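You operate a simulated robot arm through the tools that you are given. There is no shell and no other tool. Be economical: measure what you need, move in short steps, check, and stop when the job is done.

You run a simulated robot arm. Do the job below in one go: nothing can be reset, and whatever is moved stays where it is left.

## Task
Measure metal block six and put it on the mat for its length.
Fine: use the length gauge; draw the jaw fully open again.

Only the result counts: the job must be done as asked and must still hold three seconds after the hand-in. Knocking over, shifting, dropping, spilling or breaking anything else fails it.

## Robot
A 6-joint arm with a two-finger parallel gripper, fixed in place. Base frame: the origin is at the foot of the arm, x ahead of it, y to its left, z up; the work surface is at about z = 820. Readings come in mm, rad, newtons and seconds.
With the tool pointing down near the work surface it reaches from about 260 to 680 mm from the base axis. Its first joint turns from -1.152 to 1.152 rad. Payload 2.9 kg.
The tool frame sits at the grasp point between the pads (the TCP): z along the fingers, y along the line on which they close. The tips reach 30 mm beyond it. The gripper opens to 110 mm. The fingers are 20 mm wide and 10 mm thick; the gripper's body (48 by 112 mm) begins 55 mm behind the TCP.
Orientation is told as [roll, pitch, yaw] about the base's x, y, z axes, in that order, counted from this pose: with the fingers straight down and closing along the base's y, the tool's x points along the base's -x, its y along +y and its z along -z.

## Interface
- The arm moves only by the tool step_arm. Its argument "series" is a list of rows, each a list of 7 numbers: the shift along the tool's x, y, z in cm, then the turn, a rotation vector about the tool's x, y, z in rad, then the finger opening in cm, from 0 to 11. In form: [[tx, ty, tz, rx, ry, rz, hand], ...]. A call has 1 to 8 rows; each row shifts and turns the commanded pose from where the row before left it, along the tool's axes as they then stand. A row lasts 0.2 s, in which the tool goes at most 50 mm and 0.15 rad; a call with a longer step from one row to the next is refused whole, and so is a gripper value outside its range. A pose out of reach is approached as far as the arm can. The call stops where the force on the tool passes 90 N (or 10 N more than at its start, if that is more) or the arm is blocked; 0.2 s more then pass. Each finger travels about 108 mm/s and halts on what it meets, pressing with about 32 N; the grip force reading is that of the motor and also rises with nothing between the fingers. The clock runs only during rows and for 0.2 s after the last one: add rows that do not move to give the fingers time. The reply holds the time, the measured pose of the TCP, the force on the tool along the base axes, the opening and the grip force, in the units named above and with some noise.
- Cameras (640 x 400 px; columns grow to the right, rows downward): "scene" is fixed at [61.5, 421.4, 1386]; the picture's right is [-0.88, -0.48, 0.00], its down [-0.26, 0.48, -0.84] and it looks along [0.40, -0.73, -0.55] (base axes); focal length 330 px, centre (320, 200). "wrist" rides on the gripper at [-36, 0, -57] in the tool frame; the picture's right is [0.00, -1.00, 0.00], its down [0.97, 0.00, -0.24] and it looks along [0.24, 0.00, 0.97] (tool axes); focal length 218 px, centre (320, 200). There is no depth. A picture from a camera that has moved, and an enlarged one, comes with that camera's place and axes in the base frame and with its lens.
- snapshot(camera): a new picture of that camera. No time passes.
- close_up(camera, box): a new picture of the part [left, top, right, bottom] of that camera's present view, enlarged. No time passes.
- hand_in(): hands the job in; it is judged then, once.

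Go step by step. Nothing tells you positions but the pictures and the camera data: compare them with the known pose of the tool, close in by small moves and look again before you grip or let go. The budget is 120 turns and 68 pictures, counting those below and the enlarged ones. Unless the task says otherwise, let go and move clear before handing in, and close with one line.

The tools are called after "Call:" as a command line: name --pt "numbers of a row" for each row, then --argument value for the rest, lists and objects as JSON in quotes. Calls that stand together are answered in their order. step_arm: Moves the arm, as the interface text tells. Its arguments: {"type":"object","properties":{"series":{"type":"array","items":{"type":"array","items":{"type":"number"}}}},"required":["series"]} The other tools are called the same way: snapshot (camera) takes a picture; close_up (camera, box) takes an enlarged picture of a part of a camera's view; hand_in () hands the job in.

At the start:

```text
time: 0.0
tcp_pos: [419.7, 47.1, 1099.4]
tcp_rot: [0.0, 0.001, -0.001]
contact_force: [0.2, -0.5, -0.1]
width: 109.8
grasp_force: 0.0
```

scene: 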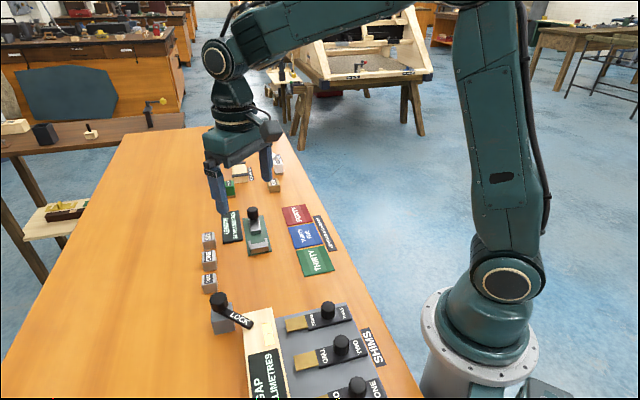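
wrist: 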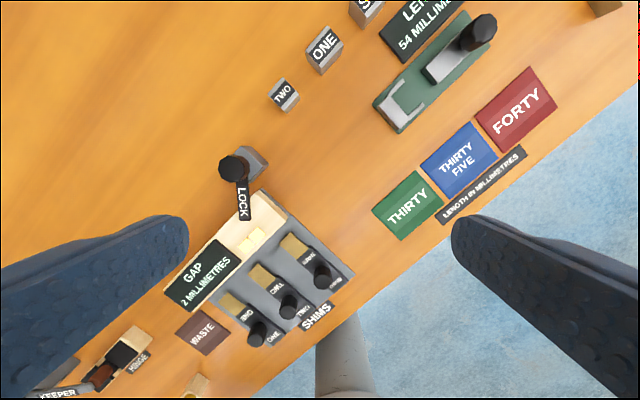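

I see a gauge with a display, three mats, and small labelled blocks. I'll enlarge both views to find block six.

Call:
close_up --camera "scene" --box '[180, 140, 360, 300]'

Call:
close_up --camera "wrist" --box '[240, 0, 600, 240]'

```text
2.50 times, centred on (270, 220) of scene
camera zoom: at [61.5, 421.4, 1386.0], right [-0.88, -0.48, 0.0], down [-0.26, 0.48, -0.84], along [0.4, -0.73, -0.55], focal length 824 px, centre (445, 150)
```

zoom: 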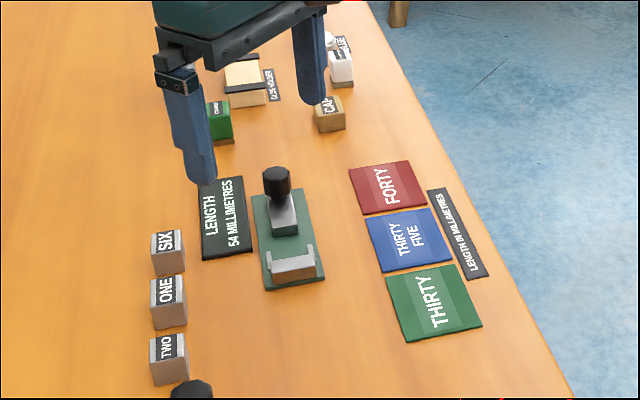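

```text
1.67 times, centred on (420, 120) of wrist
camera zoom: at [453.8, 47.5, 1155.9], right [0.0, -1.0, 0.0], down [-0.97, 0.0, 0.24], along [-0.24, 0.0, -0.97], focal length 364 px, centre (153, 333)
```

zoom: 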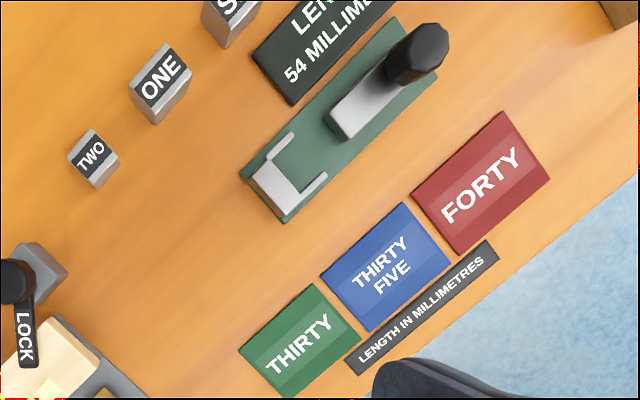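

Block six appears to be near (617, -9) and the gauge axis runs at about -45° in base. I'll move over that area, turned to match, and look.

Call:
step_arm --pt "-3.75 -1.9 1.5 0 0 0 11" --pt "-3.75 -1.9 1.5 0 0 0 11" --pt "-3.75 -1.9 1.5 0 0 0 11" --pt "-3.75 -1.9 1.5 0 0 0 11"

Call:
step_arm --pt "0 0 0 0 0 0.131 11" --pt "0 0 0 0 0 0.131 11" --pt "0 0 0 0 0 0.131 11" --pt "0 0 0 0 0 0.131 11" --pt "0 0 0 0 0 0.131 11" --pt "0 0 0 0 0 0.131 11" --pt "0 0 0 0 0 0 11"

Call:
snapshot --camera "wrist"

```text
time: 1.0
tcp_pos: [570.3, -26.6, 1038.7]
tcp_rot: [0.001, -0.001, 0.0]
contact_force: [1.3, 0.5, -0.5]
width: 109.8
grasp_force: 0.0
```

```text
time: 2.6
tcp_pos: [568.3, -27.7, 1038.5]
tcp_rot: [0.0, 0.0, -0.787]
contact_force: [0.3, -0.4, 0.3]
width: 110.0
grasp_force: 0.1
```

```text
63 pictures are left
camera wrist: at [593.5, -54.1, 1095.9], right [-0.71, -0.71, 0.0], down [-0.68, 0.69, 0.24], along [-0.17, 0.17, -0.97], focal length 218 px, centre (320, 200)
```

wrist: 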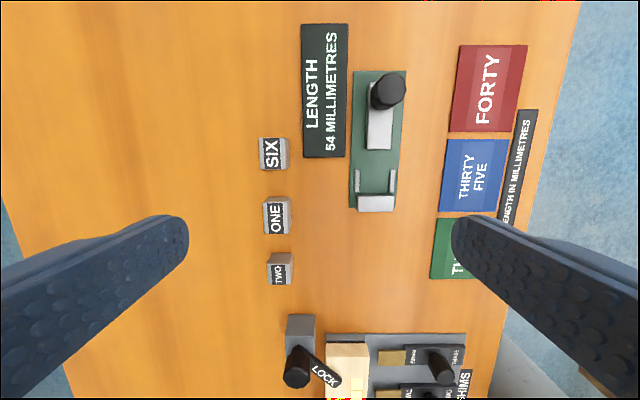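

The view is aligned with the gauge. I'll enlarge the gauge and blocks for measurement.

Call:
close_up --camera "wrist" --box '[240, 60, 432, 220]'

Call:
close_up --camera "scene" --box '[190, 190, 290, 300]'

```text
2.50 times, centred on (336, 140) of wrist
camera zoom: at [593.5, -54.1, 1095.9], right [-0.71, -0.71, 0.0], down [-0.68, 0.69, 0.24], along [-0.17, 0.17, -0.97], focal length 546 px, centre (280, 350)
```

zoom: 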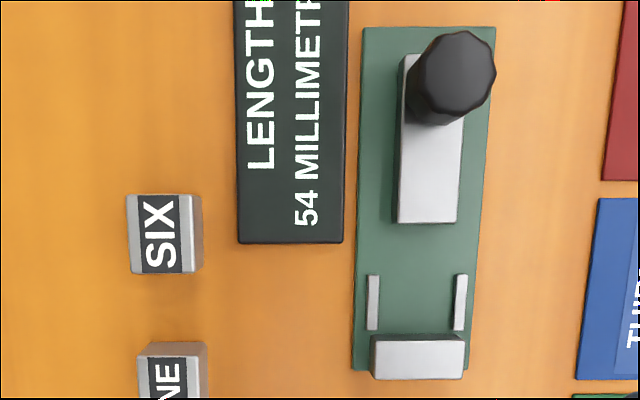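

```text
3.64 times, centred on (240, 245) of scene
camera zoom: at [61.5, 421.3, 1386.0], right [-0.88, -0.48, 0.0], down [-0.26, 0.48, -0.84], along [0.4, -0.73, -0.55], focal length 1199 px, centre (611, 36)
```

zoom: 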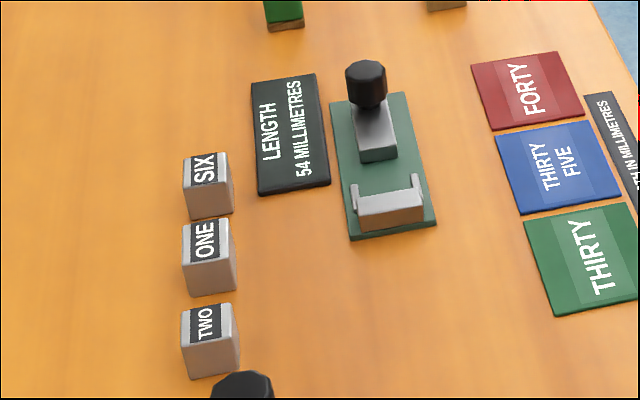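

The block is about 28 wide and 33 long; the gauge has a rear anvil and side rails, so I need the heights of those. Tight close-ups next.

Call:
close_up --camera "scene" --box '[236, 200, 276, 260]'

Call:
close_up --camera "wrist" --box '[345, 60, 409, 220]'

Call:
close_up --camera "scene" --box '[195, 225, 227, 255]'

```text
6.67 times, centred on (256, 230) of scene
camera zoom: at [61.5, 421.3, 1386.0], right [-0.88, -0.48, 0.0], down [-0.26, 0.48, -0.84], along [0.4, -0.73, -0.55], focal length 2198 px, centre (747, 0)
```

zoom: 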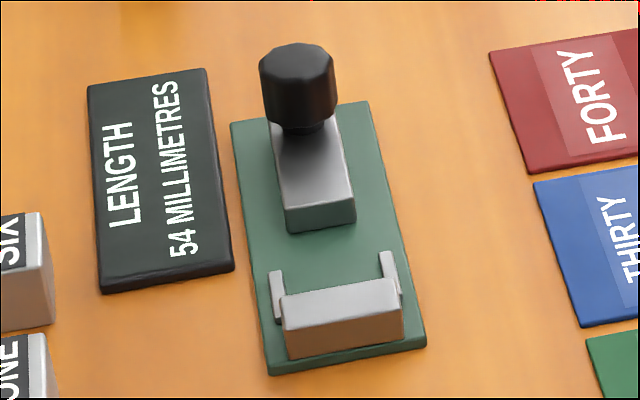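

```text
2.50 times, centred on (377, 140) of wrist
camera zoom: at [593.5, -54.1, 1095.9], right [-0.71, -0.71, 0.0], down [-0.68, 0.69, 0.24], along [-0.17, 0.17, -0.97], focal length 546 px, centre (178, 350)
```

zoom: 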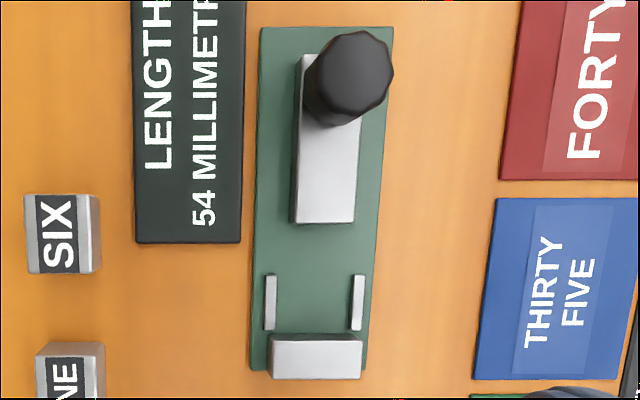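

```text
13.33 times, centred on (211, 240) of scene
camera zoom: at [61.5, 421.3, 1386.0], right [-0.88, -0.48, 0.0], down [-0.26, 0.48, -0.84], along [0.4, -0.73, -0.55], focal length 4397 px, centre (1773, -333)
```

zoom: 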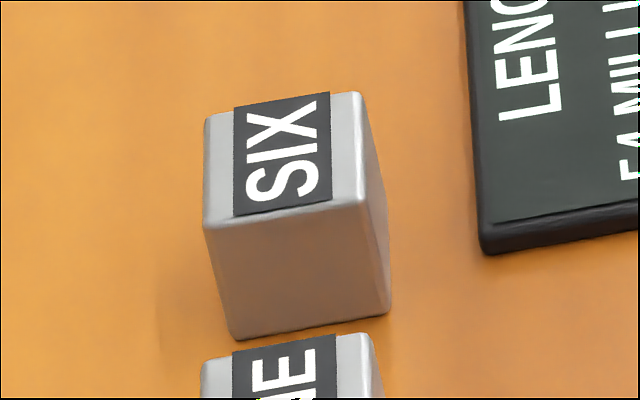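

Block top sits at about z 848; rails and anvil rise only to about 838, so a high grip near the block's top clears them. I'll move above block six and look again.

Call:
step_arm --pt "-1.4 2.65 3 0 0 0 11" --pt "-1.4 2.65 3 0 0 0 11" --pt "0 0 4 0 0 0 8" --pt "0 0 0 0 0 0 7" --pt "0 0 0 0 0 0 7"

Call:
snapshot --camera "wrist"

```text
time: 3.8
tcp_pos: [626.3, -11.0, 938.0]
tcp_rot: [0.0, 0.001, -0.785]
contact_force: [-0.6, 0.2, 0.2]
width: 70.1
grasp_force: 0.0
```

```text
57 pictures are left
camera wrist: at [651.5, -38.2, 995.5], right [-0.71, -0.71, 0.0], down [-0.69, 0.69, 0.24], along [-0.17, 0.17, -0.97], focal length 218 px, centre (320, 200)
```

wrist: 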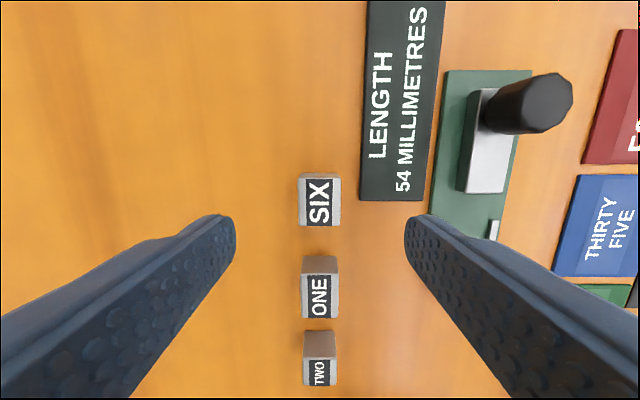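

Block six is centred between the fingers, about 2 mm toward the wrist's +x. I'll narrow the fingers, descend so the tips are about 17 mm above the table, and grip.

Call:
step_arm --pt "0.2 0 2 0 0 0 5" --pt "0 0 2.5 0 0 0 5" --pt "0 0 2.6 0 0 0 5" --pt "0 0 0 0 0 0 5"

Call:
snapshot --camera "wrist"

Call:
close_up --camera "scene" --box '[180, 200, 260, 260]'

```text
time: 4.8
tcp_pos: [623.7, -8.9, 868.0]
tcp_rot: [0.0, -0.001, -0.784]
contact_force: [-0.5, 0.6, -0.5]
width: 49.9
grasp_force: 0.1
```

```text
56 pictures are left
camera wrist: at [648.7, -35.0, 925.6], right [-0.71, -0.71, 0.0], down [-0.69, 0.69, 0.24], along [-0.17, 0.17, -0.97], focal length 218 px, centre (320, 200)
```

wrist: 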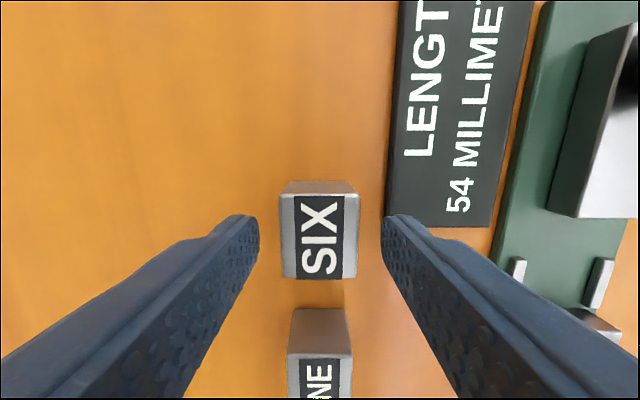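

```text
6.67 times, centred on (220, 230) of scene
camera zoom: at [61.5, 421.4, 1386.0], right [-0.88, -0.48, 0.0], down [-0.26, 0.48, -0.84], along [0.4, -0.73, -0.55], focal length 2198 px, centre (987, 0)
```

zoom: 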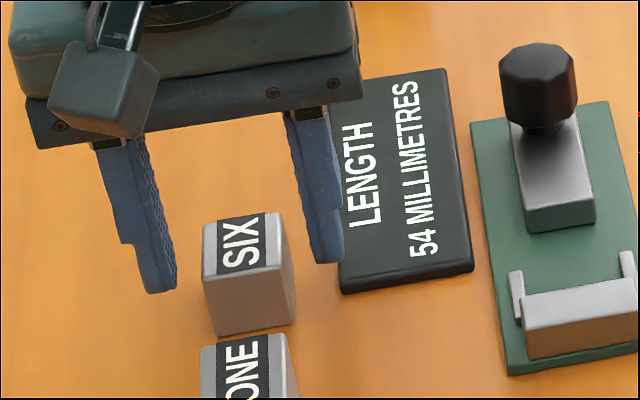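

The fingers straddle the block evenly. Closing gently, then lifting 6 cm.

Call:
step_arm --pt "-0.1 0 0 0 0 0 2.2" --pt "0 0 0 0 0 0 2.2" --pt "0 0 0 0 0 0 2.2"

Call:
step_arm --pt "0 0 -2 0 0 0 2.2" --pt "0 0 -4 0 0 0 2.2" --pt "0 0 0 0 0 0 2.2"

Call:
snapshot --camera "wrist"

```text
time: 5.6
tcp_pos: [624.5, -10.8, 869.3]
tcp_rot: [-0.001, -0.001, -0.784]
contact_force: [-0.7, 1.0, 3.2]
width: 29.0
grasp_force: 31.2
```

```text
time: 6.4
tcp_pos: [625.1, -8.3, 928.6]
tcp_rot: [0.002, 0.0, -0.785]
contact_force: [-0.5, -0.3, -1.2]
width: 29.1
grasp_force: 31.7
```

```text
54 pictures are left
camera wrist: at [649.9, -34.1, 985.8], right [-0.71, -0.71, 0.0], down [-0.69, 0.69, 0.24], along [-0.17, 0.17, -0.97], focal length 218 px, centre (320, 200)
```

wrist: 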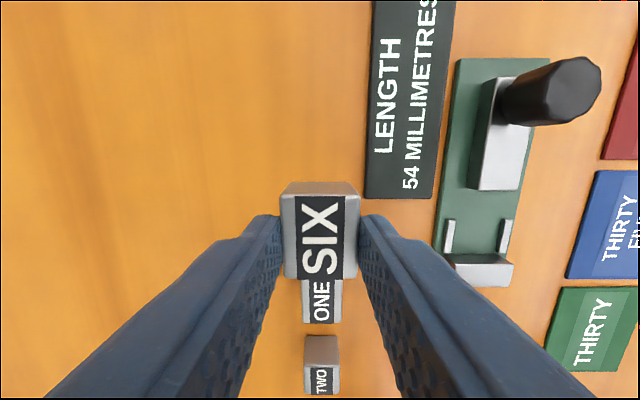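

Block is held firmly and level. I'll carry it over the gauge bed, staying high, and look again.

Call:
step_arm --pt "0.93 -3.85 0 0 0 0 2.2" --pt "0.93 -3.85 0 0 0 0 2.2" --pt "0.93 -3.85 0 0 0 0 2.2" --pt "0 0 0 0 0 0 2.2" --pt "0 0 2 0 0 0 2.2" --pt "0 0 0 0 0 0 2.2"

Call:
snapshot --camera "wrist"

Call:
close_up --camera "scene" --box '[220, 190, 300, 260]'

```text
time: 7.8
tcp_pos: [523.0, -69.9, 907.6]
tcp_rot: [-0.001, -0.001, -0.784]
contact_force: [0.2, 0.1, -0.4]
width: 28.9
grasp_force: 32.0
```

```text
53 pictures are left
camera wrist: at [547.9, -96.2, 964.5], right [-0.71, -0.71, 0.0], down [-0.69, 0.69, 0.24], along [-0.17, 0.17, -0.97], focal length 218 px, centre (320, 200)
```

wrist: 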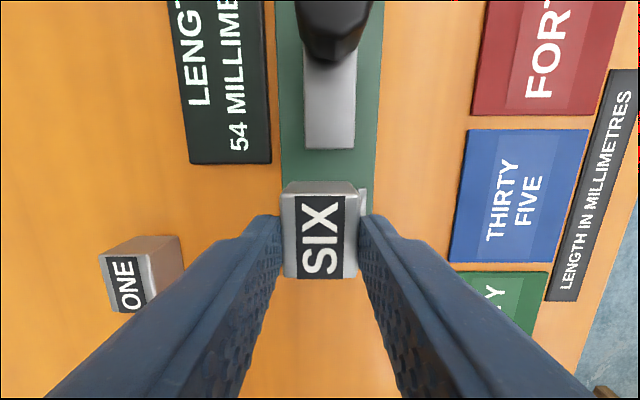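

```text
5.71 times, centred on (260, 225) of scene
camera zoom: at [61.5, 421.3, 1386.0], right [-0.88, -0.48, 0.0], down [-0.26, 0.48, -0.84], along [0.4, -0.73, -0.55], focal length 1884 px, centre (663, 57)
```

zoom: 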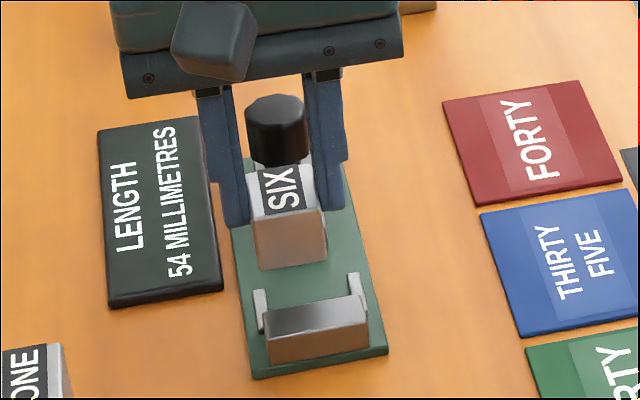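

The bed centre is about 6 mm further right in the wrist view. I'll correct that, descend to just above the rails and check.

Call:
step_arm --pt "-0.2 -0.6 0 0 0 0 2.2" --pt "0 0 1.5 0 0 0 2.2" --pt "0 0 0 0 0 0 2.2"

Call:
snapshot --camera "wrist"

Call:
close_up --camera "scene" --box '[232, 210, 282, 260]'

```text
time: 8.6
tcp_pos: [519.7, -76.4, 893.7]
tcp_rot: [0.0, 0.0, -0.786]
contact_force: [0.0, -0.8, -0.7]
width: 29.0
grasp_force: 31.9
```

```text
51 pictures are left
camera wrist: at [545.1, -102.0, 949.8], right [-0.71, -0.71, 0.0], down [-0.69, 0.69, 0.24], along [-0.17, 0.17, -0.97], focal length 218 px, centre (320, 200)
```

wrist: 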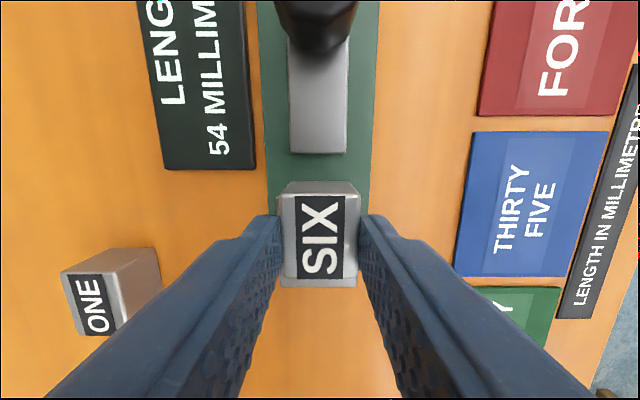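

```text
8.00 times, centred on (257, 235) of scene
camera zoom: at [61.5, 421.3, 1386.0], right [-0.88, -0.48, 0.0], down [-0.26, 0.48, -0.84], along [0.4, -0.73, -0.55], focal length 2638 px, centre (824, -80)
```

zoom: 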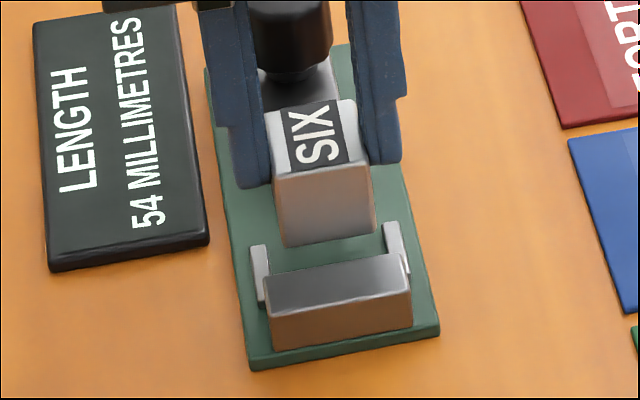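

Centred laterally with about 5 mm clearance to the anvil. Lowering slowly to the bed.

Call:
step_arm --pt "0 0 0.8 0 0 0 2.2" --pt "0 0 0.8 0 0 0 2.2" --pt "0 0 0 0 0 0 2.2"

Call:
close_up --camera "scene" --box '[232, 210, 282, 260]'

```text
time: 9.4
tcp_pos: [521.8, -77.6, 877.1]
tcp_rot: [0.001, -0.001, -0.785]
contact_force: [-0.5, 0.2, -1.9]
width: 28.9
grasp_force: 31.8
```

```text
8.00 times, centred on (257, 235) of scene
camera zoom: at [61.5, 421.3, 1386.0], right [-0.88, -0.48, 0.0], down [-0.26, 0.48, -0.84], along [0.4, -0.73, -0.55], focal length 2638 px, centre (824, -80)
```

zoom: 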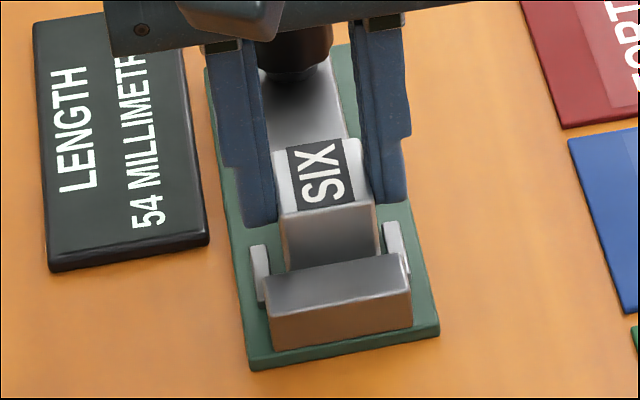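

Inside the rails and free. Lowering by a millimetre at a time until touch.

Call:
step_arm --pt "0 0 0.1 0 0 0 2.2" --pt "0 0 0.1 0 0 0 2.2"

Call:
step_arm --pt "0 0 0.1 0 0 0 2.2" --pt "0 0 0 0 0 0 2.2"

```text
time: 10.0
tcp_pos: [520.3, -78.0, 874.8]
tcp_rot: [-0.001, 0.0, -0.785]
contact_force: [-0.9, 0.1, 1.4]
width: 29.1
grasp_force: 32.4
```

```text
time: 10.6
tcp_pos: [519.3, -77.6, 874.1]
tcp_rot: [-0.001, -0.003, -0.784]
contact_force: [-6.5, 1.6, 14.8]
width: 29.2
grasp_force: 32.1
```

Contact with the bed (about 15 N). Opening and rising straight up.

Call:
step_arm --pt "0 0 -0.05 0 0 0 3.4" --pt "0 0 0 0 0 0 4.4" --pt "0 0 0 0 0 0 4.4" --pt "0 0 -3 0 0 0 4.4" --pt "0 0 -4 0 0 0 5.5" --pt "0 0 0 0 0 0 5.5"

Call:
snapshot --camera "wrist"

Call:
close_up --camera "scene" --box '[220, 190, 290, 260]'

```text
time: 12.0
tcp_pos: [520.1, -77.7, 946.7]
tcp_rot: [0.0, -0.001, -0.785]
contact_force: [1.2, 0.0, 0.0]
width: 55.1
grasp_force: 0.2
```

```text
48 pictures are left
camera wrist: at [545.2, -103.0, 1002.8], right [-0.71, -0.71, 0.0], down [-0.69, 0.69, 0.24], along [-0.17, 0.17, -0.97], focal length 218 px, centre (320, 200)
```

wrist: 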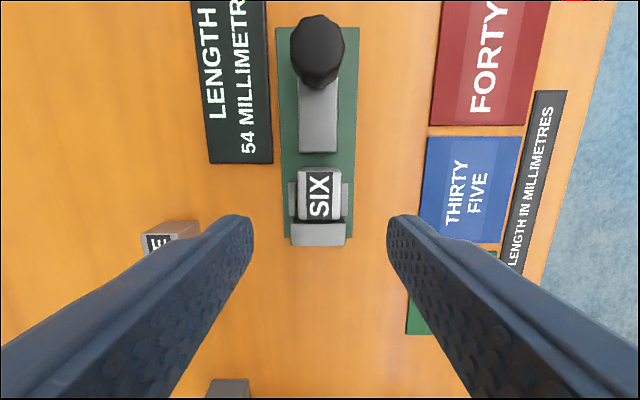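

```text
5.71 times, centred on (255, 225) of scene
camera zoom: at [61.4, 421.4, 1386.0], right [-0.88, -0.48, 0.0], down [-0.26, 0.48, -0.84], along [0.4, -0.73, -0.55], focal length 1884 px, centre (691, 57)
```

zoom: 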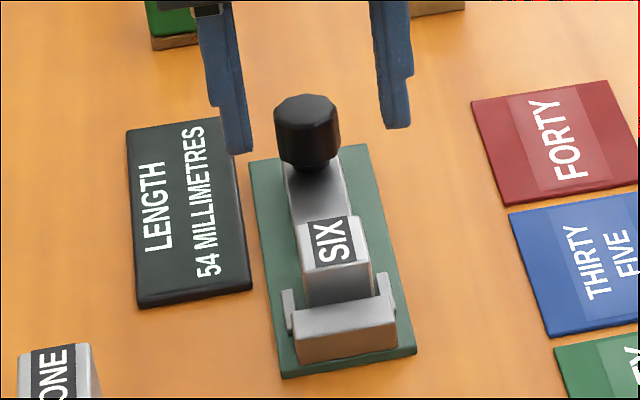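

The block sits correctly in the gauge. The knob is about 86 mm further along the axis; I'll move over it, lower the open fingers around it and check.

Call:
step_arm --pt "-4.3 0 0 0 0 0 5.5" --pt "-4.3 0 0 0 0 0 5.5" --pt "0 0 3 0 0 0 5.5" --pt "0 0 0 0 0 0 5.5"

Call:
snapshot --camera "wrist"

Call:
close_up --camera "scene" --box '[220, 180, 300, 250]'

```text
time: 13.0
tcp_pos: [581.1, -137.9, 915.5]
tcp_rot: [-0.001, 0.0, -0.787]
contact_force: [-0.2, 0.4, -0.3]
width: 54.8
grasp_force: 0.1
```

```text
46 pictures are left
camera wrist: at [605.6, -163.2, 971.9], right [-0.71, -0.71, 0.0], down [-0.69, 0.69, 0.24], along [-0.17, 0.17, -0.97], focal length 218 px, centre (320, 200)
```

wrist: 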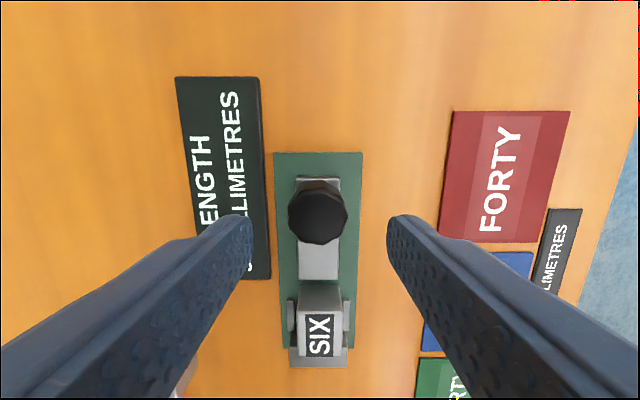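

```text
5.71 times, centred on (260, 215) of scene
camera zoom: at [61.5, 421.3, 1386.0], right [-0.88, -0.48, 0.0], down [-0.26, 0.48, -0.84], along [0.4, -0.73, -0.55], focal length 1884 px, centre (663, 114)
```

zoom: 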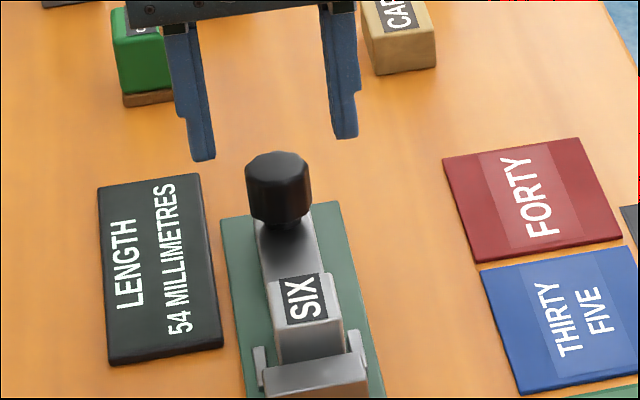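

The knob is centred between the fingers. Lowering around it and closing gently.

Call:
step_arm --pt "0 0.1 2 0 0 0 5.5" --pt "0 0 1.7 0 0 0 5.5" --pt "0 0 0 0 0 0 5.5"

Call:
close_up --camera "scene" --box '[220, 180, 300, 250]'

```text
time: 13.8
tcp_pos: [582.8, -138.2, 878.0]
tcp_rot: [0.0, -0.001, -0.786]
contact_force: [-0.5, 0.2, 0.4]
width: 55.2
grasp_force: 0.2
```

```text
5.71 times, centred on (260, 215) of scene
camera zoom: at [61.5, 421.3, 1386.0], right [-0.88, -0.48, 0.0], down [-0.26, 0.48, -0.84], along [0.4, -0.73, -0.55], focal length 1884 px, centre (663, 114)
```

zoom: 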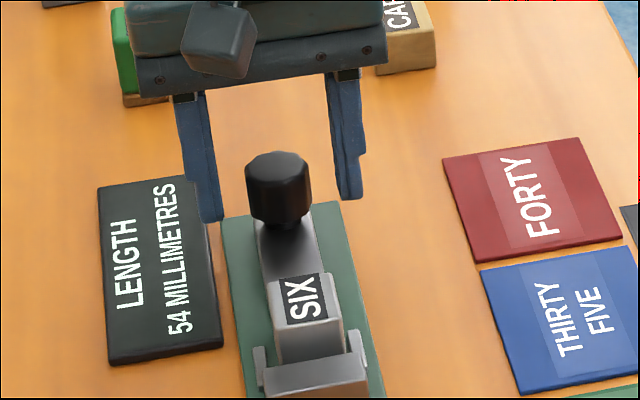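

Fingers straddle the knob. Closing on it.

Call:
step_arm --pt "0 0 0 0 0 0 4" --pt "0 0 0 0 0 0 2.2" --pt "0 0 0 0 0 0 2.2" --pt "0 0 0 0 0 0 2.2"

Call:
step_arm --pt "0.4 0 0 0 0 0 2.2" --pt "0.4 0 0 0 0 0 2.2" --pt "0 0 0 0 0 0 2.2"

Call:
close_up --camera "scene" --box '[220, 190, 300, 260]'

```text
time: 14.8
tcp_pos: [583.1, -137.2, 879.4]
tcp_rot: [-0.002, -0.001, -0.785]
contact_force: [4.1, 4.0, -3.4]
width: 29.2
grasp_force: 44.9
```

```text
time: 15.6
tcp_pos: [577.5, -132.1, 878.9]
tcp_rot: [0.001, -0.001, -0.786]
contact_force: [4.0, 5.4, 5.5]
width: 29.4
grasp_force: 45.3
```

```text
5.71 times, centred on (260, 225) of scene
camera zoom: at [61.5, 421.5, 1386.0], right [-0.88, -0.48, 0.0], down [-0.26, 0.48, -0.84], along [0.4, -0.73, -0.55], focal length 1884 px, centre (663, 57)
```

zoom: 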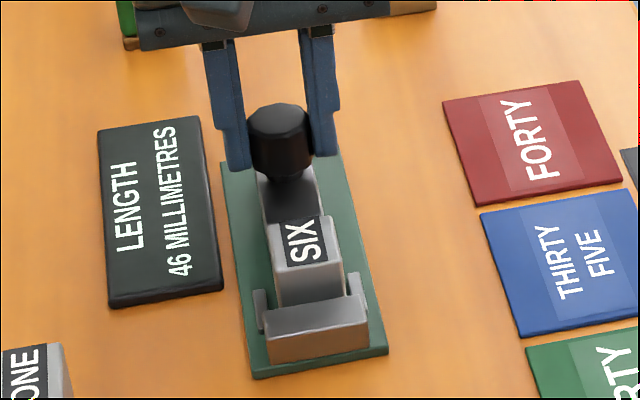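

The jaw follows (reads 46). I'll continue in small steps until it presses the block against the anvil.

Call:
step_arm --pt "0.3 0 0 0 0 0 2.2" --pt "0.3 0 0 0 0 0 2.2" --pt "0.3 0 0 0 0 0 2.2" --pt "0 0 0 0 0 0 2.2"

Call:
step_arm --pt "0.1 0 0 0 0 0 2.2" --pt "0 0 0 0 0 0 2.2"

Call:
close_up --camera "scene" --box '[220, 190, 300, 260]'

```text
time: 16.6
tcp_pos: [571.2, -123.7, 878.3]
tcp_rot: [0.002, -0.002, -0.785]
contact_force: [7.6, 6.7, 7.5]
width: 29.2
grasp_force: 45.1
```

```text
time: 17.2
tcp_pos: [570.3, -125.1, 877.4]
tcp_rot: [0.001, -0.001, -0.786]
contact_force: [9.4, 8.7, 11.7]
width: 29.1
grasp_force: 44.9
```

```text
5.71 times, centred on (260, 225) of scene
camera zoom: at [61.5, 421.6, 1386.0], right [-0.88, -0.48, 0.0], down [-0.26, 0.48, -0.84], along [0.4, -0.73, -0.55], focal length 1884 px, centre (663, 57)
```

zoom: 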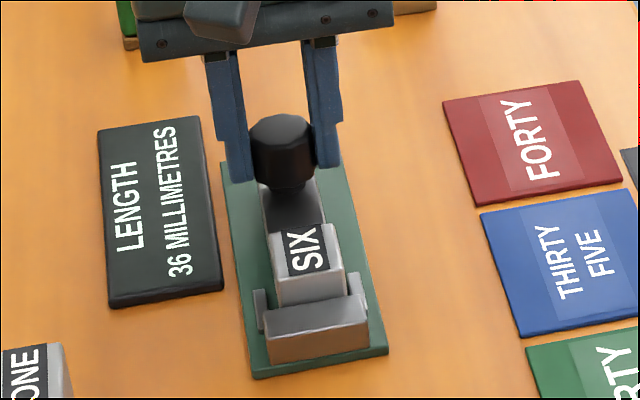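

It reads 36 with no axial force yet. A couple more millimetre steps.

Call:
step_arm --pt "0.1 0 0 0 0 0 2.2" --pt "0 0 0 0 0 0 2.2"

Call:
step_arm --pt "0.1 0 0 0 0 0 2.2" --pt "0 0 0 0 0 0 2.2"

Call:
close_up --camera "scene" --box '[220, 190, 300, 260]'

```text
time: 17.8
tcp_pos: [569.4, -123.9, 878.7]
tcp_rot: [0.001, -0.003, -0.784]
contact_force: [14.5, 7.6, 12.8]
width: 29.2
grasp_force: 44.9
```

```text
time: 18.4
tcp_pos: [568.8, -123.8, 879.1]
tcp_rot: [0.002, -0.004, -0.788]
contact_force: [18.6, 3.5, 10.0]
width: 28.9
grasp_force: 44.8
```

```text
5.71 times, centred on (260, 225) of scene
camera zoom: at [61.7, 421.5, 1386.0], right [-0.88, -0.48, 0.0], down [-0.26, 0.48, -0.84], along [0.4, -0.73, -0.55], focal length 1884 px, centre (663, 57)
```

zoom: 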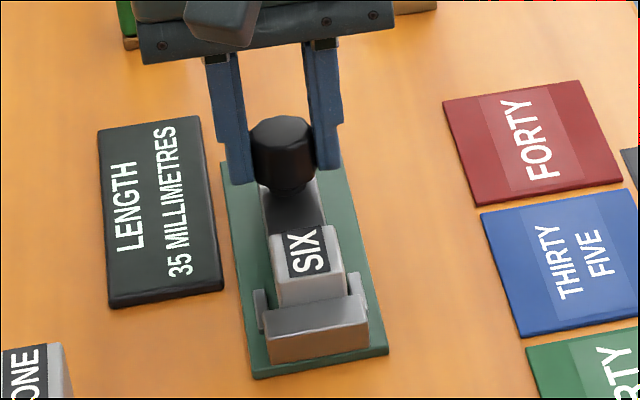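

It reads 35 mm with axial force of about 11 N, so the block is clamped: blue mat. Drawing the jaw back fully open.

Call:
step_arm --pt "-0.5 0 0 0 0 0 2.2" --pt "-0.5 0 0 0 0 0 2.2" --pt "-0.5 0 0 0 0 0 2.2" --pt "-0.5 0 0 0 0 0 2.2" --pt "0 0 0 0 0 0 2.2"

Call:
step_arm --pt "-0.1 0 0 0 0 0 2.2" --pt "-0.1 0 0 0 0 0 2.2" --pt "0 0 0 0 0 0 2.2"

Call:
close_up --camera "scene" --box '[220, 190, 300, 260]'

```text
time: 19.6
tcp_pos: [583.2, -136.9, 878.9]
tcp_rot: [0.0, 0.0, -0.785]
contact_force: [11.8, 11.6, 15.0]
width: 28.8
grasp_force: 44.9
```

```text
time: 20.4
tcp_pos: [582.6, -137.0, 878.9]
tcp_rot: [-0.001, 0.004, -0.784]
contact_force: [-2.8, 17.2, 17.4]
width: 28.7
grasp_force: 44.7
```

```text
5.71 times, centred on (260, 225) of scene
camera zoom: at [61.1, 421.8, 1385.9], right [-0.88, -0.48, 0.0], down [-0.26, 0.48, -0.84], along [0.4, -0.73, -0.55], focal length 1884 px, centre (663, 57)
```

zoom: 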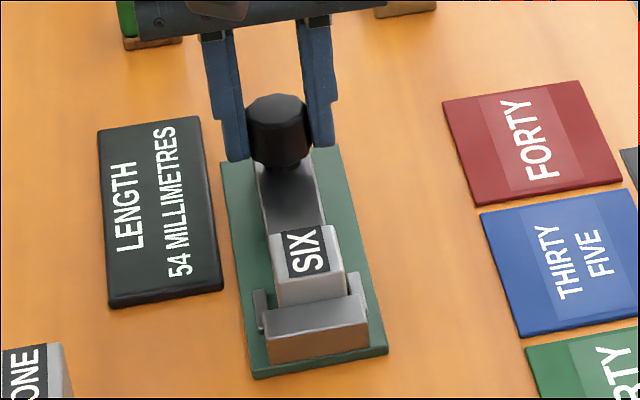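

The jaw is at its stop (54 shown, axial force reversed). Letting go, rising, and returning above the block.

Call:
step_arm --pt "0 0 0 0 0 0 4" --pt "0 0 0 0 0 0 5" --pt "0 0 0 0 0 0 5" --pt "0 0 -3.5 0 0 0 5" --pt "0 0 -3.5 0 0 0 5" --pt "4.35 0.1 0 0 0 0 5" --pt "4.35 0 0 0 0 0 5" --pt "0 0 0 0 0 0 5"

Call:
snapshot --camera "wrist"

Call:
close_up --camera "scene" --box '[220, 190, 340, 280]'

```text
time: 22.2
tcp_pos: [520.8, -78.5, 946.5]
tcp_rot: [0.0, 0.001, -0.787]
contact_force: [-0.4, 0.5, 0.4]
width: 50.3
grasp_force: 0.0
```

```text
39 pictures are left
camera wrist: at [546.2, -103.5, 1003.2], right [-0.71, -0.71, 0.0], down [-0.69, 0.69, 0.24], along [-0.17, 0.17, -0.97], focal length 218 px, centre (320, 200)
```

wrist: 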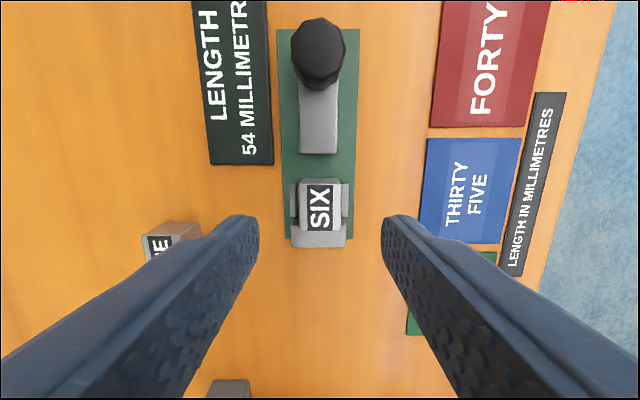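

```text
4.44 times, centred on (280, 235) of scene
camera zoom: at [61.4, 421.4, 1386.0], right [-0.88, -0.48, 0.0], down [-0.26, 0.48, -0.84], along [0.4, -0.73, -0.55], focal length 1466 px, centre (498, 44)
```

zoom: 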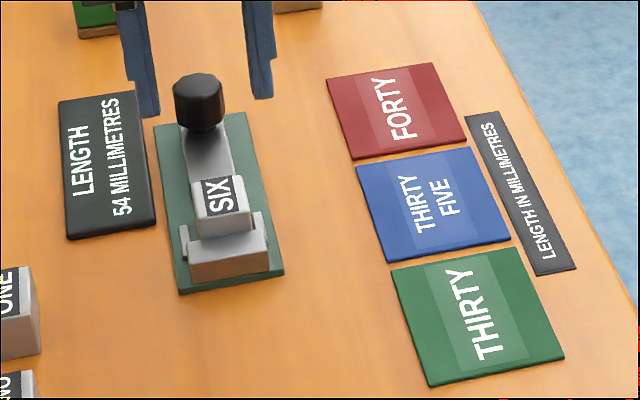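

Block is slid about 7 mm back against the anvil; jaw stays at 54. I'll shift over its centre and descend to grip height.

Call:
step_arm --pt "0.7 0 2.5 0 0 0 4.6" --pt "0 0 2.5 0 0 0 4.6" --pt "0 0 2.2 0 0 0 4.6" --pt "0 0 0 0 0 0 4.6"

Call:
snapshot --camera "wrist"

```text
time: 23.2
tcp_pos: [517.3, -70.8, 874.8]
tcp_rot: [-0.001, 0.0, -0.785]
contact_force: [0.5, -0.1, 0.3]
width: 46.0
grasp_force: 0.0
```

```text
37 pictures are left
camera wrist: at [541.8, -97.1, 931.4], right [-0.71, -0.71, 0.0], down [-0.69, 0.69, 0.24], along [-0.17, 0.17, -0.97], focal length 218 px, centre (320, 200)
```

wrist: 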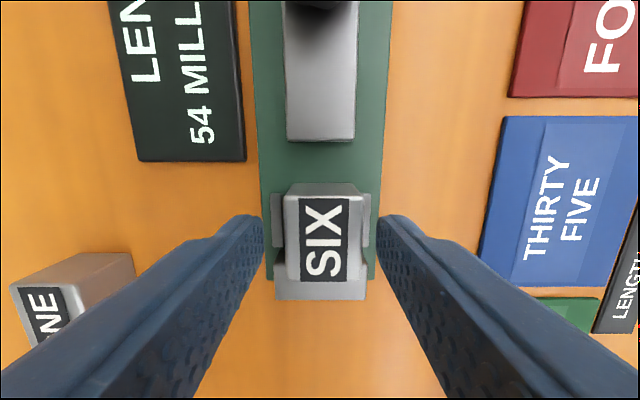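

Good alignment; a 1 mm sideways correction, grip, and lift straight up.

Call:
step_arm --pt "0 -0.12 0 0 0 0 3.6" --pt "0 0 0 0 0 0 2.2" --pt "0 0 0 0 0 0 2.2" --pt "0 0 0 0 0 0 2.2"

Call:
step_arm --pt "0 0 -1 0 0 0 2.2" --pt "0 0 -2 0 0 0 2.2" --pt "0 0 -4 0 0 0 2.2" --pt "0 0 0 0 0 0 2.2"

Call:
snapshot --camera "wrist"

```text
time: 24.2
tcp_pos: [516.7, -72.5, 874.1]
tcp_rot: [0.0, 0.001, -0.786]
contact_force: [0.1, 0.4, -0.3]
width: 29.2
grasp_force: 31.9
```

```text
time: 25.2
tcp_pos: [517.6, -74.8, 945.1]
tcp_rot: [0.001, -0.001, -0.787]
contact_force: [0.4, -0.2, -0.4]
width: 29.2
grasp_force: 32.1
```

```text
36 pictures are left
camera wrist: at [542.4, -99.5, 1002.6], right [-0.71, -0.71, 0.0], down [-0.69, 0.69, 0.24], along [-0.17, 0.17, -0.97], focal length 218 px, centre (320, 200)
```

wrist: 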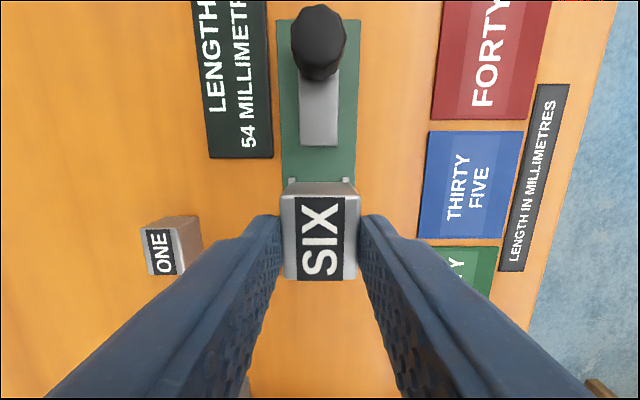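

Block lifted cleanly, gauge unmoved and at 54. The blue mat's centre is about 124 mm to the right; carrying it there.

Call:
step_arm --pt "0.1 -4.13 0 0 0 0 2.2" --pt "0.1 -4.13 0 0 0 0 2.2" --pt "0.1 -4.13 0 0 0 0 2.2" --pt "0 0 2.5 0 0 0 2.2" --pt "0 0 0 0 0 0 2.2"

Call:
snapshot --camera "wrist"

Call:
close_up --camera "scene" --box '[250, 180, 360, 280]'

```text
time: 26.4
tcp_pos: [428.6, -158.6, 919.1]
tcp_rot: [0.0, 0.001, -0.786]
contact_force: [0.3, 0.0, -0.7]
width: 29.0
grasp_force: 32.3
```

```text
35 pictures are left
camera wrist: at [454.0, -184.7, 976.1], right [-0.71, -0.71, 0.0], down [-0.69, 0.69, 0.24], along [-0.17, 0.17, -0.97], focal length 218 px, centre (320, 200)
```

wrist: 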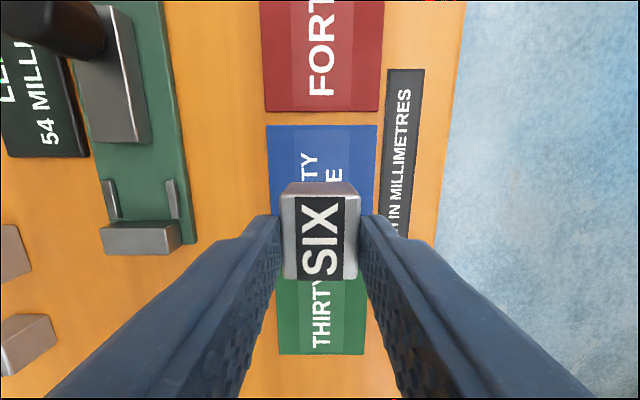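

```text
4.00 times, centred on (305, 230) of scene
camera zoom: at [61.5, 421.3, 1386.0], right [-0.88, -0.48, 0.0], down [-0.26, 0.48, -0.84], along [0.4, -0.73, -0.55], focal length 1319 px, centre (380, 80)
```

zoom: 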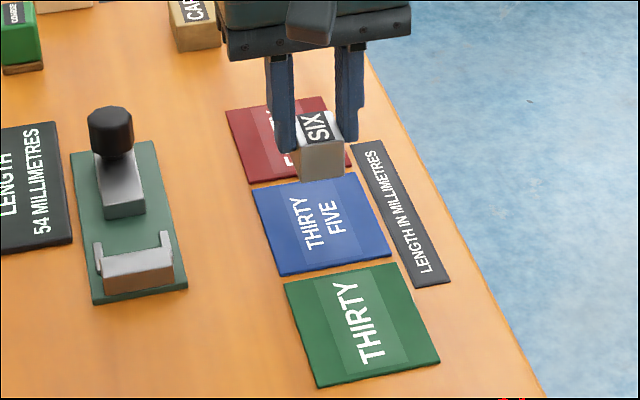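

The block is centred over the blue mat in both views. Lowering to just above it.

Call:
step_arm --pt "0 0 2.2 0 0 0 2.2" --pt "0 0 2.0 0 0 0 2.2" --pt "0 0 0 0 0 0 2.2"

Call:
step_arm --pt "0 0 0.2 0 0 0 2.2" --pt "0 0 0.1 0 0 0 2.2" --pt "0 0 0 0 0 0 2.2"

Call:
close_up --camera "scene" --box '[280, 200, 340, 260]'

```text
time: 27.2
tcp_pos: [429.8, -158.7, 876.3]
tcp_rot: [0.001, -0.001, -0.785]
contact_force: [0.0, 0.3, -1.1]
width: 28.9
grasp_force: 32.1
```

```text
time: 28.0
tcp_pos: [428.6, -158.4, 875.1]
tcp_rot: [0.0, -0.001, -0.786]
contact_force: [0.2, -0.1, -0.8]
width: 29.3
grasp_force: 32.9
```

```text
6.67 times, centred on (310, 230) of scene
camera zoom: at [61.5, 421.3, 1386.0], right [-0.88, -0.48, 0.0], down [-0.26, 0.48, -0.84], along [0.4, -0.73, -0.55], focal length 2198 px, centre (387, 0)
```

zoom: 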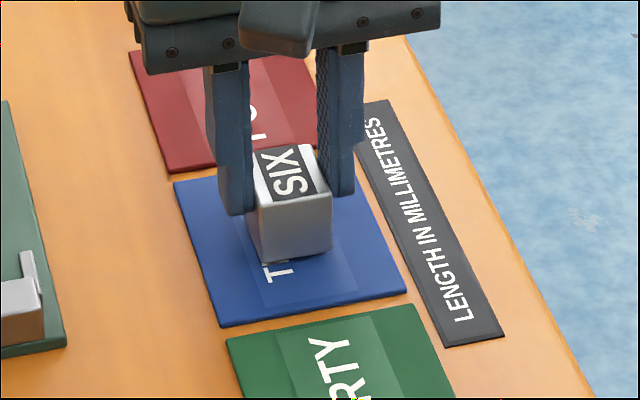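

Centred on the blue mat and a couple of millimetres above it. Continuing down in 1 mm steps.

Call:
step_arm --pt "0 0 0.1 0 0 0 2.2" --pt "0 0 0.1 0 0 0 2.2" --pt "0 0 0 0 0 0 2.2"

Call:
step_arm --pt "0 0 0.1 0 0 0 2.2" --pt "0 0 0 0 0 0 2.2"

```text
time: 28.8
tcp_pos: [427.0, -158.5, 872.6]
tcp_rot: [0.0, -0.002, -0.786]
contact_force: [0.3, 0.0, -1.7]
width: 29.0
grasp_force: 32.1
```

```text
time: 29.4
tcp_pos: [428.0, -158.7, 872.4]
tcp_rot: [-0.001, 0.001, -0.787]
contact_force: [0.2, 0.6, -0.7]
width: 29.2
grasp_force: 31.7
```

Call:
step_arm --pt "0 0 0.1 0 0 0 2.2" --pt "0 0 0 0 0 0 2.2"

Call:
step_arm --pt "0 0 0.05 0 0 0 2.2" --pt "0 0 0 0 0 0 2.2"

```text
time: 30.0
tcp_pos: [427.3, -158.2, 871.5]
tcp_rot: [0.001, -0.001, -0.786]
contact_force: [-1.2, -0.4, 8.8]
width: 29.0
grasp_force: 32.0
```

```text
time: 30.6
tcp_pos: [427.1, -157.9, 869.7]
tcp_rot: [0.002, -0.001, -0.785]
contact_force: [-2.4, 2.8, 20.9]
width: 29.1
grasp_force: 32.1
```

The block rests on the mat (about 20 N of contact). Releasing and rising clear.

Call:
step_arm --pt "0 0 -0.1 0 0 0 3.4" --pt "0 0 0 0 0 0 4.6" --pt "0 0 0 0 0 0 4.6" --pt "0 0 -3 0 0 0 4.6" --pt "0 0 -4 0 0 0 4.6" --pt "0 0 -4 0 0 0 4.6" --pt "0 0 0 0 0 0 4.6"

Call:
snapshot --camera "scene"

Call:
close_up --camera "scene" --box '[180, 170, 340, 290]'

```text
time: 32.2
tcp_pos: [427.5, -159.7, 984.2]
tcp_rot: [0.0, 0.0, -0.785]
contact_force: [0.1, -0.4, -1.0]
width: 46.0
grasp_force: 0.1
```

```text
32 pictures are left
```

scene: 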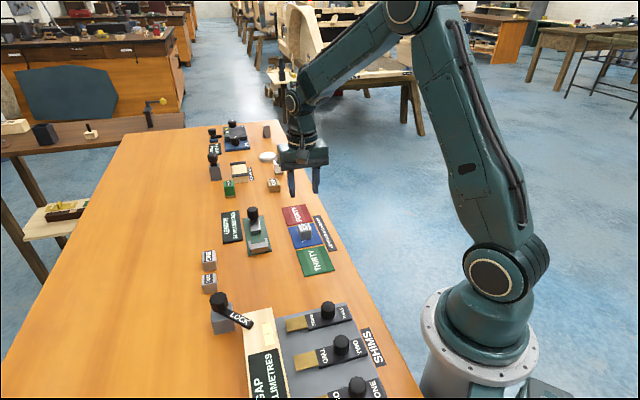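

```text
3.33 times, centred on (260, 230) of scene
camera zoom: at [61.4, 421.4, 1386.0], right [-0.88, -0.48, 0.0], down [-0.26, 0.48, -0.84], along [0.4, -0.73, -0.55], focal length 1099 px, centre (520, 100)
```

zoom: 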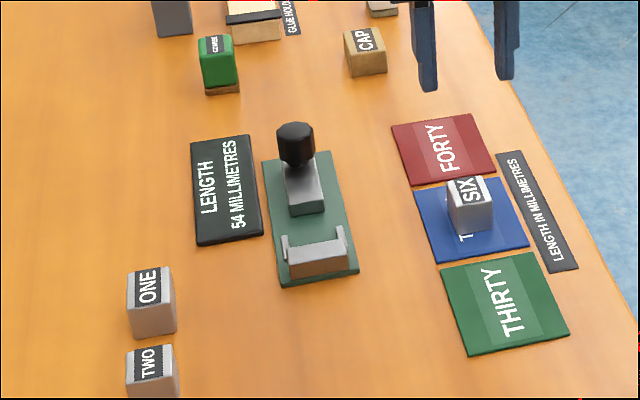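

Block six stands on the thirty-five mat, the gauge is empty and reads 54 (fully open), and the arm is clear. Handing in.

Call:
hand_in

```text
The job is handed in.
```

Block six measured 35 mm on the gauge and is now on the thirty-five mat; the jaw is fully open again at 54 mm, and the job is handed in.
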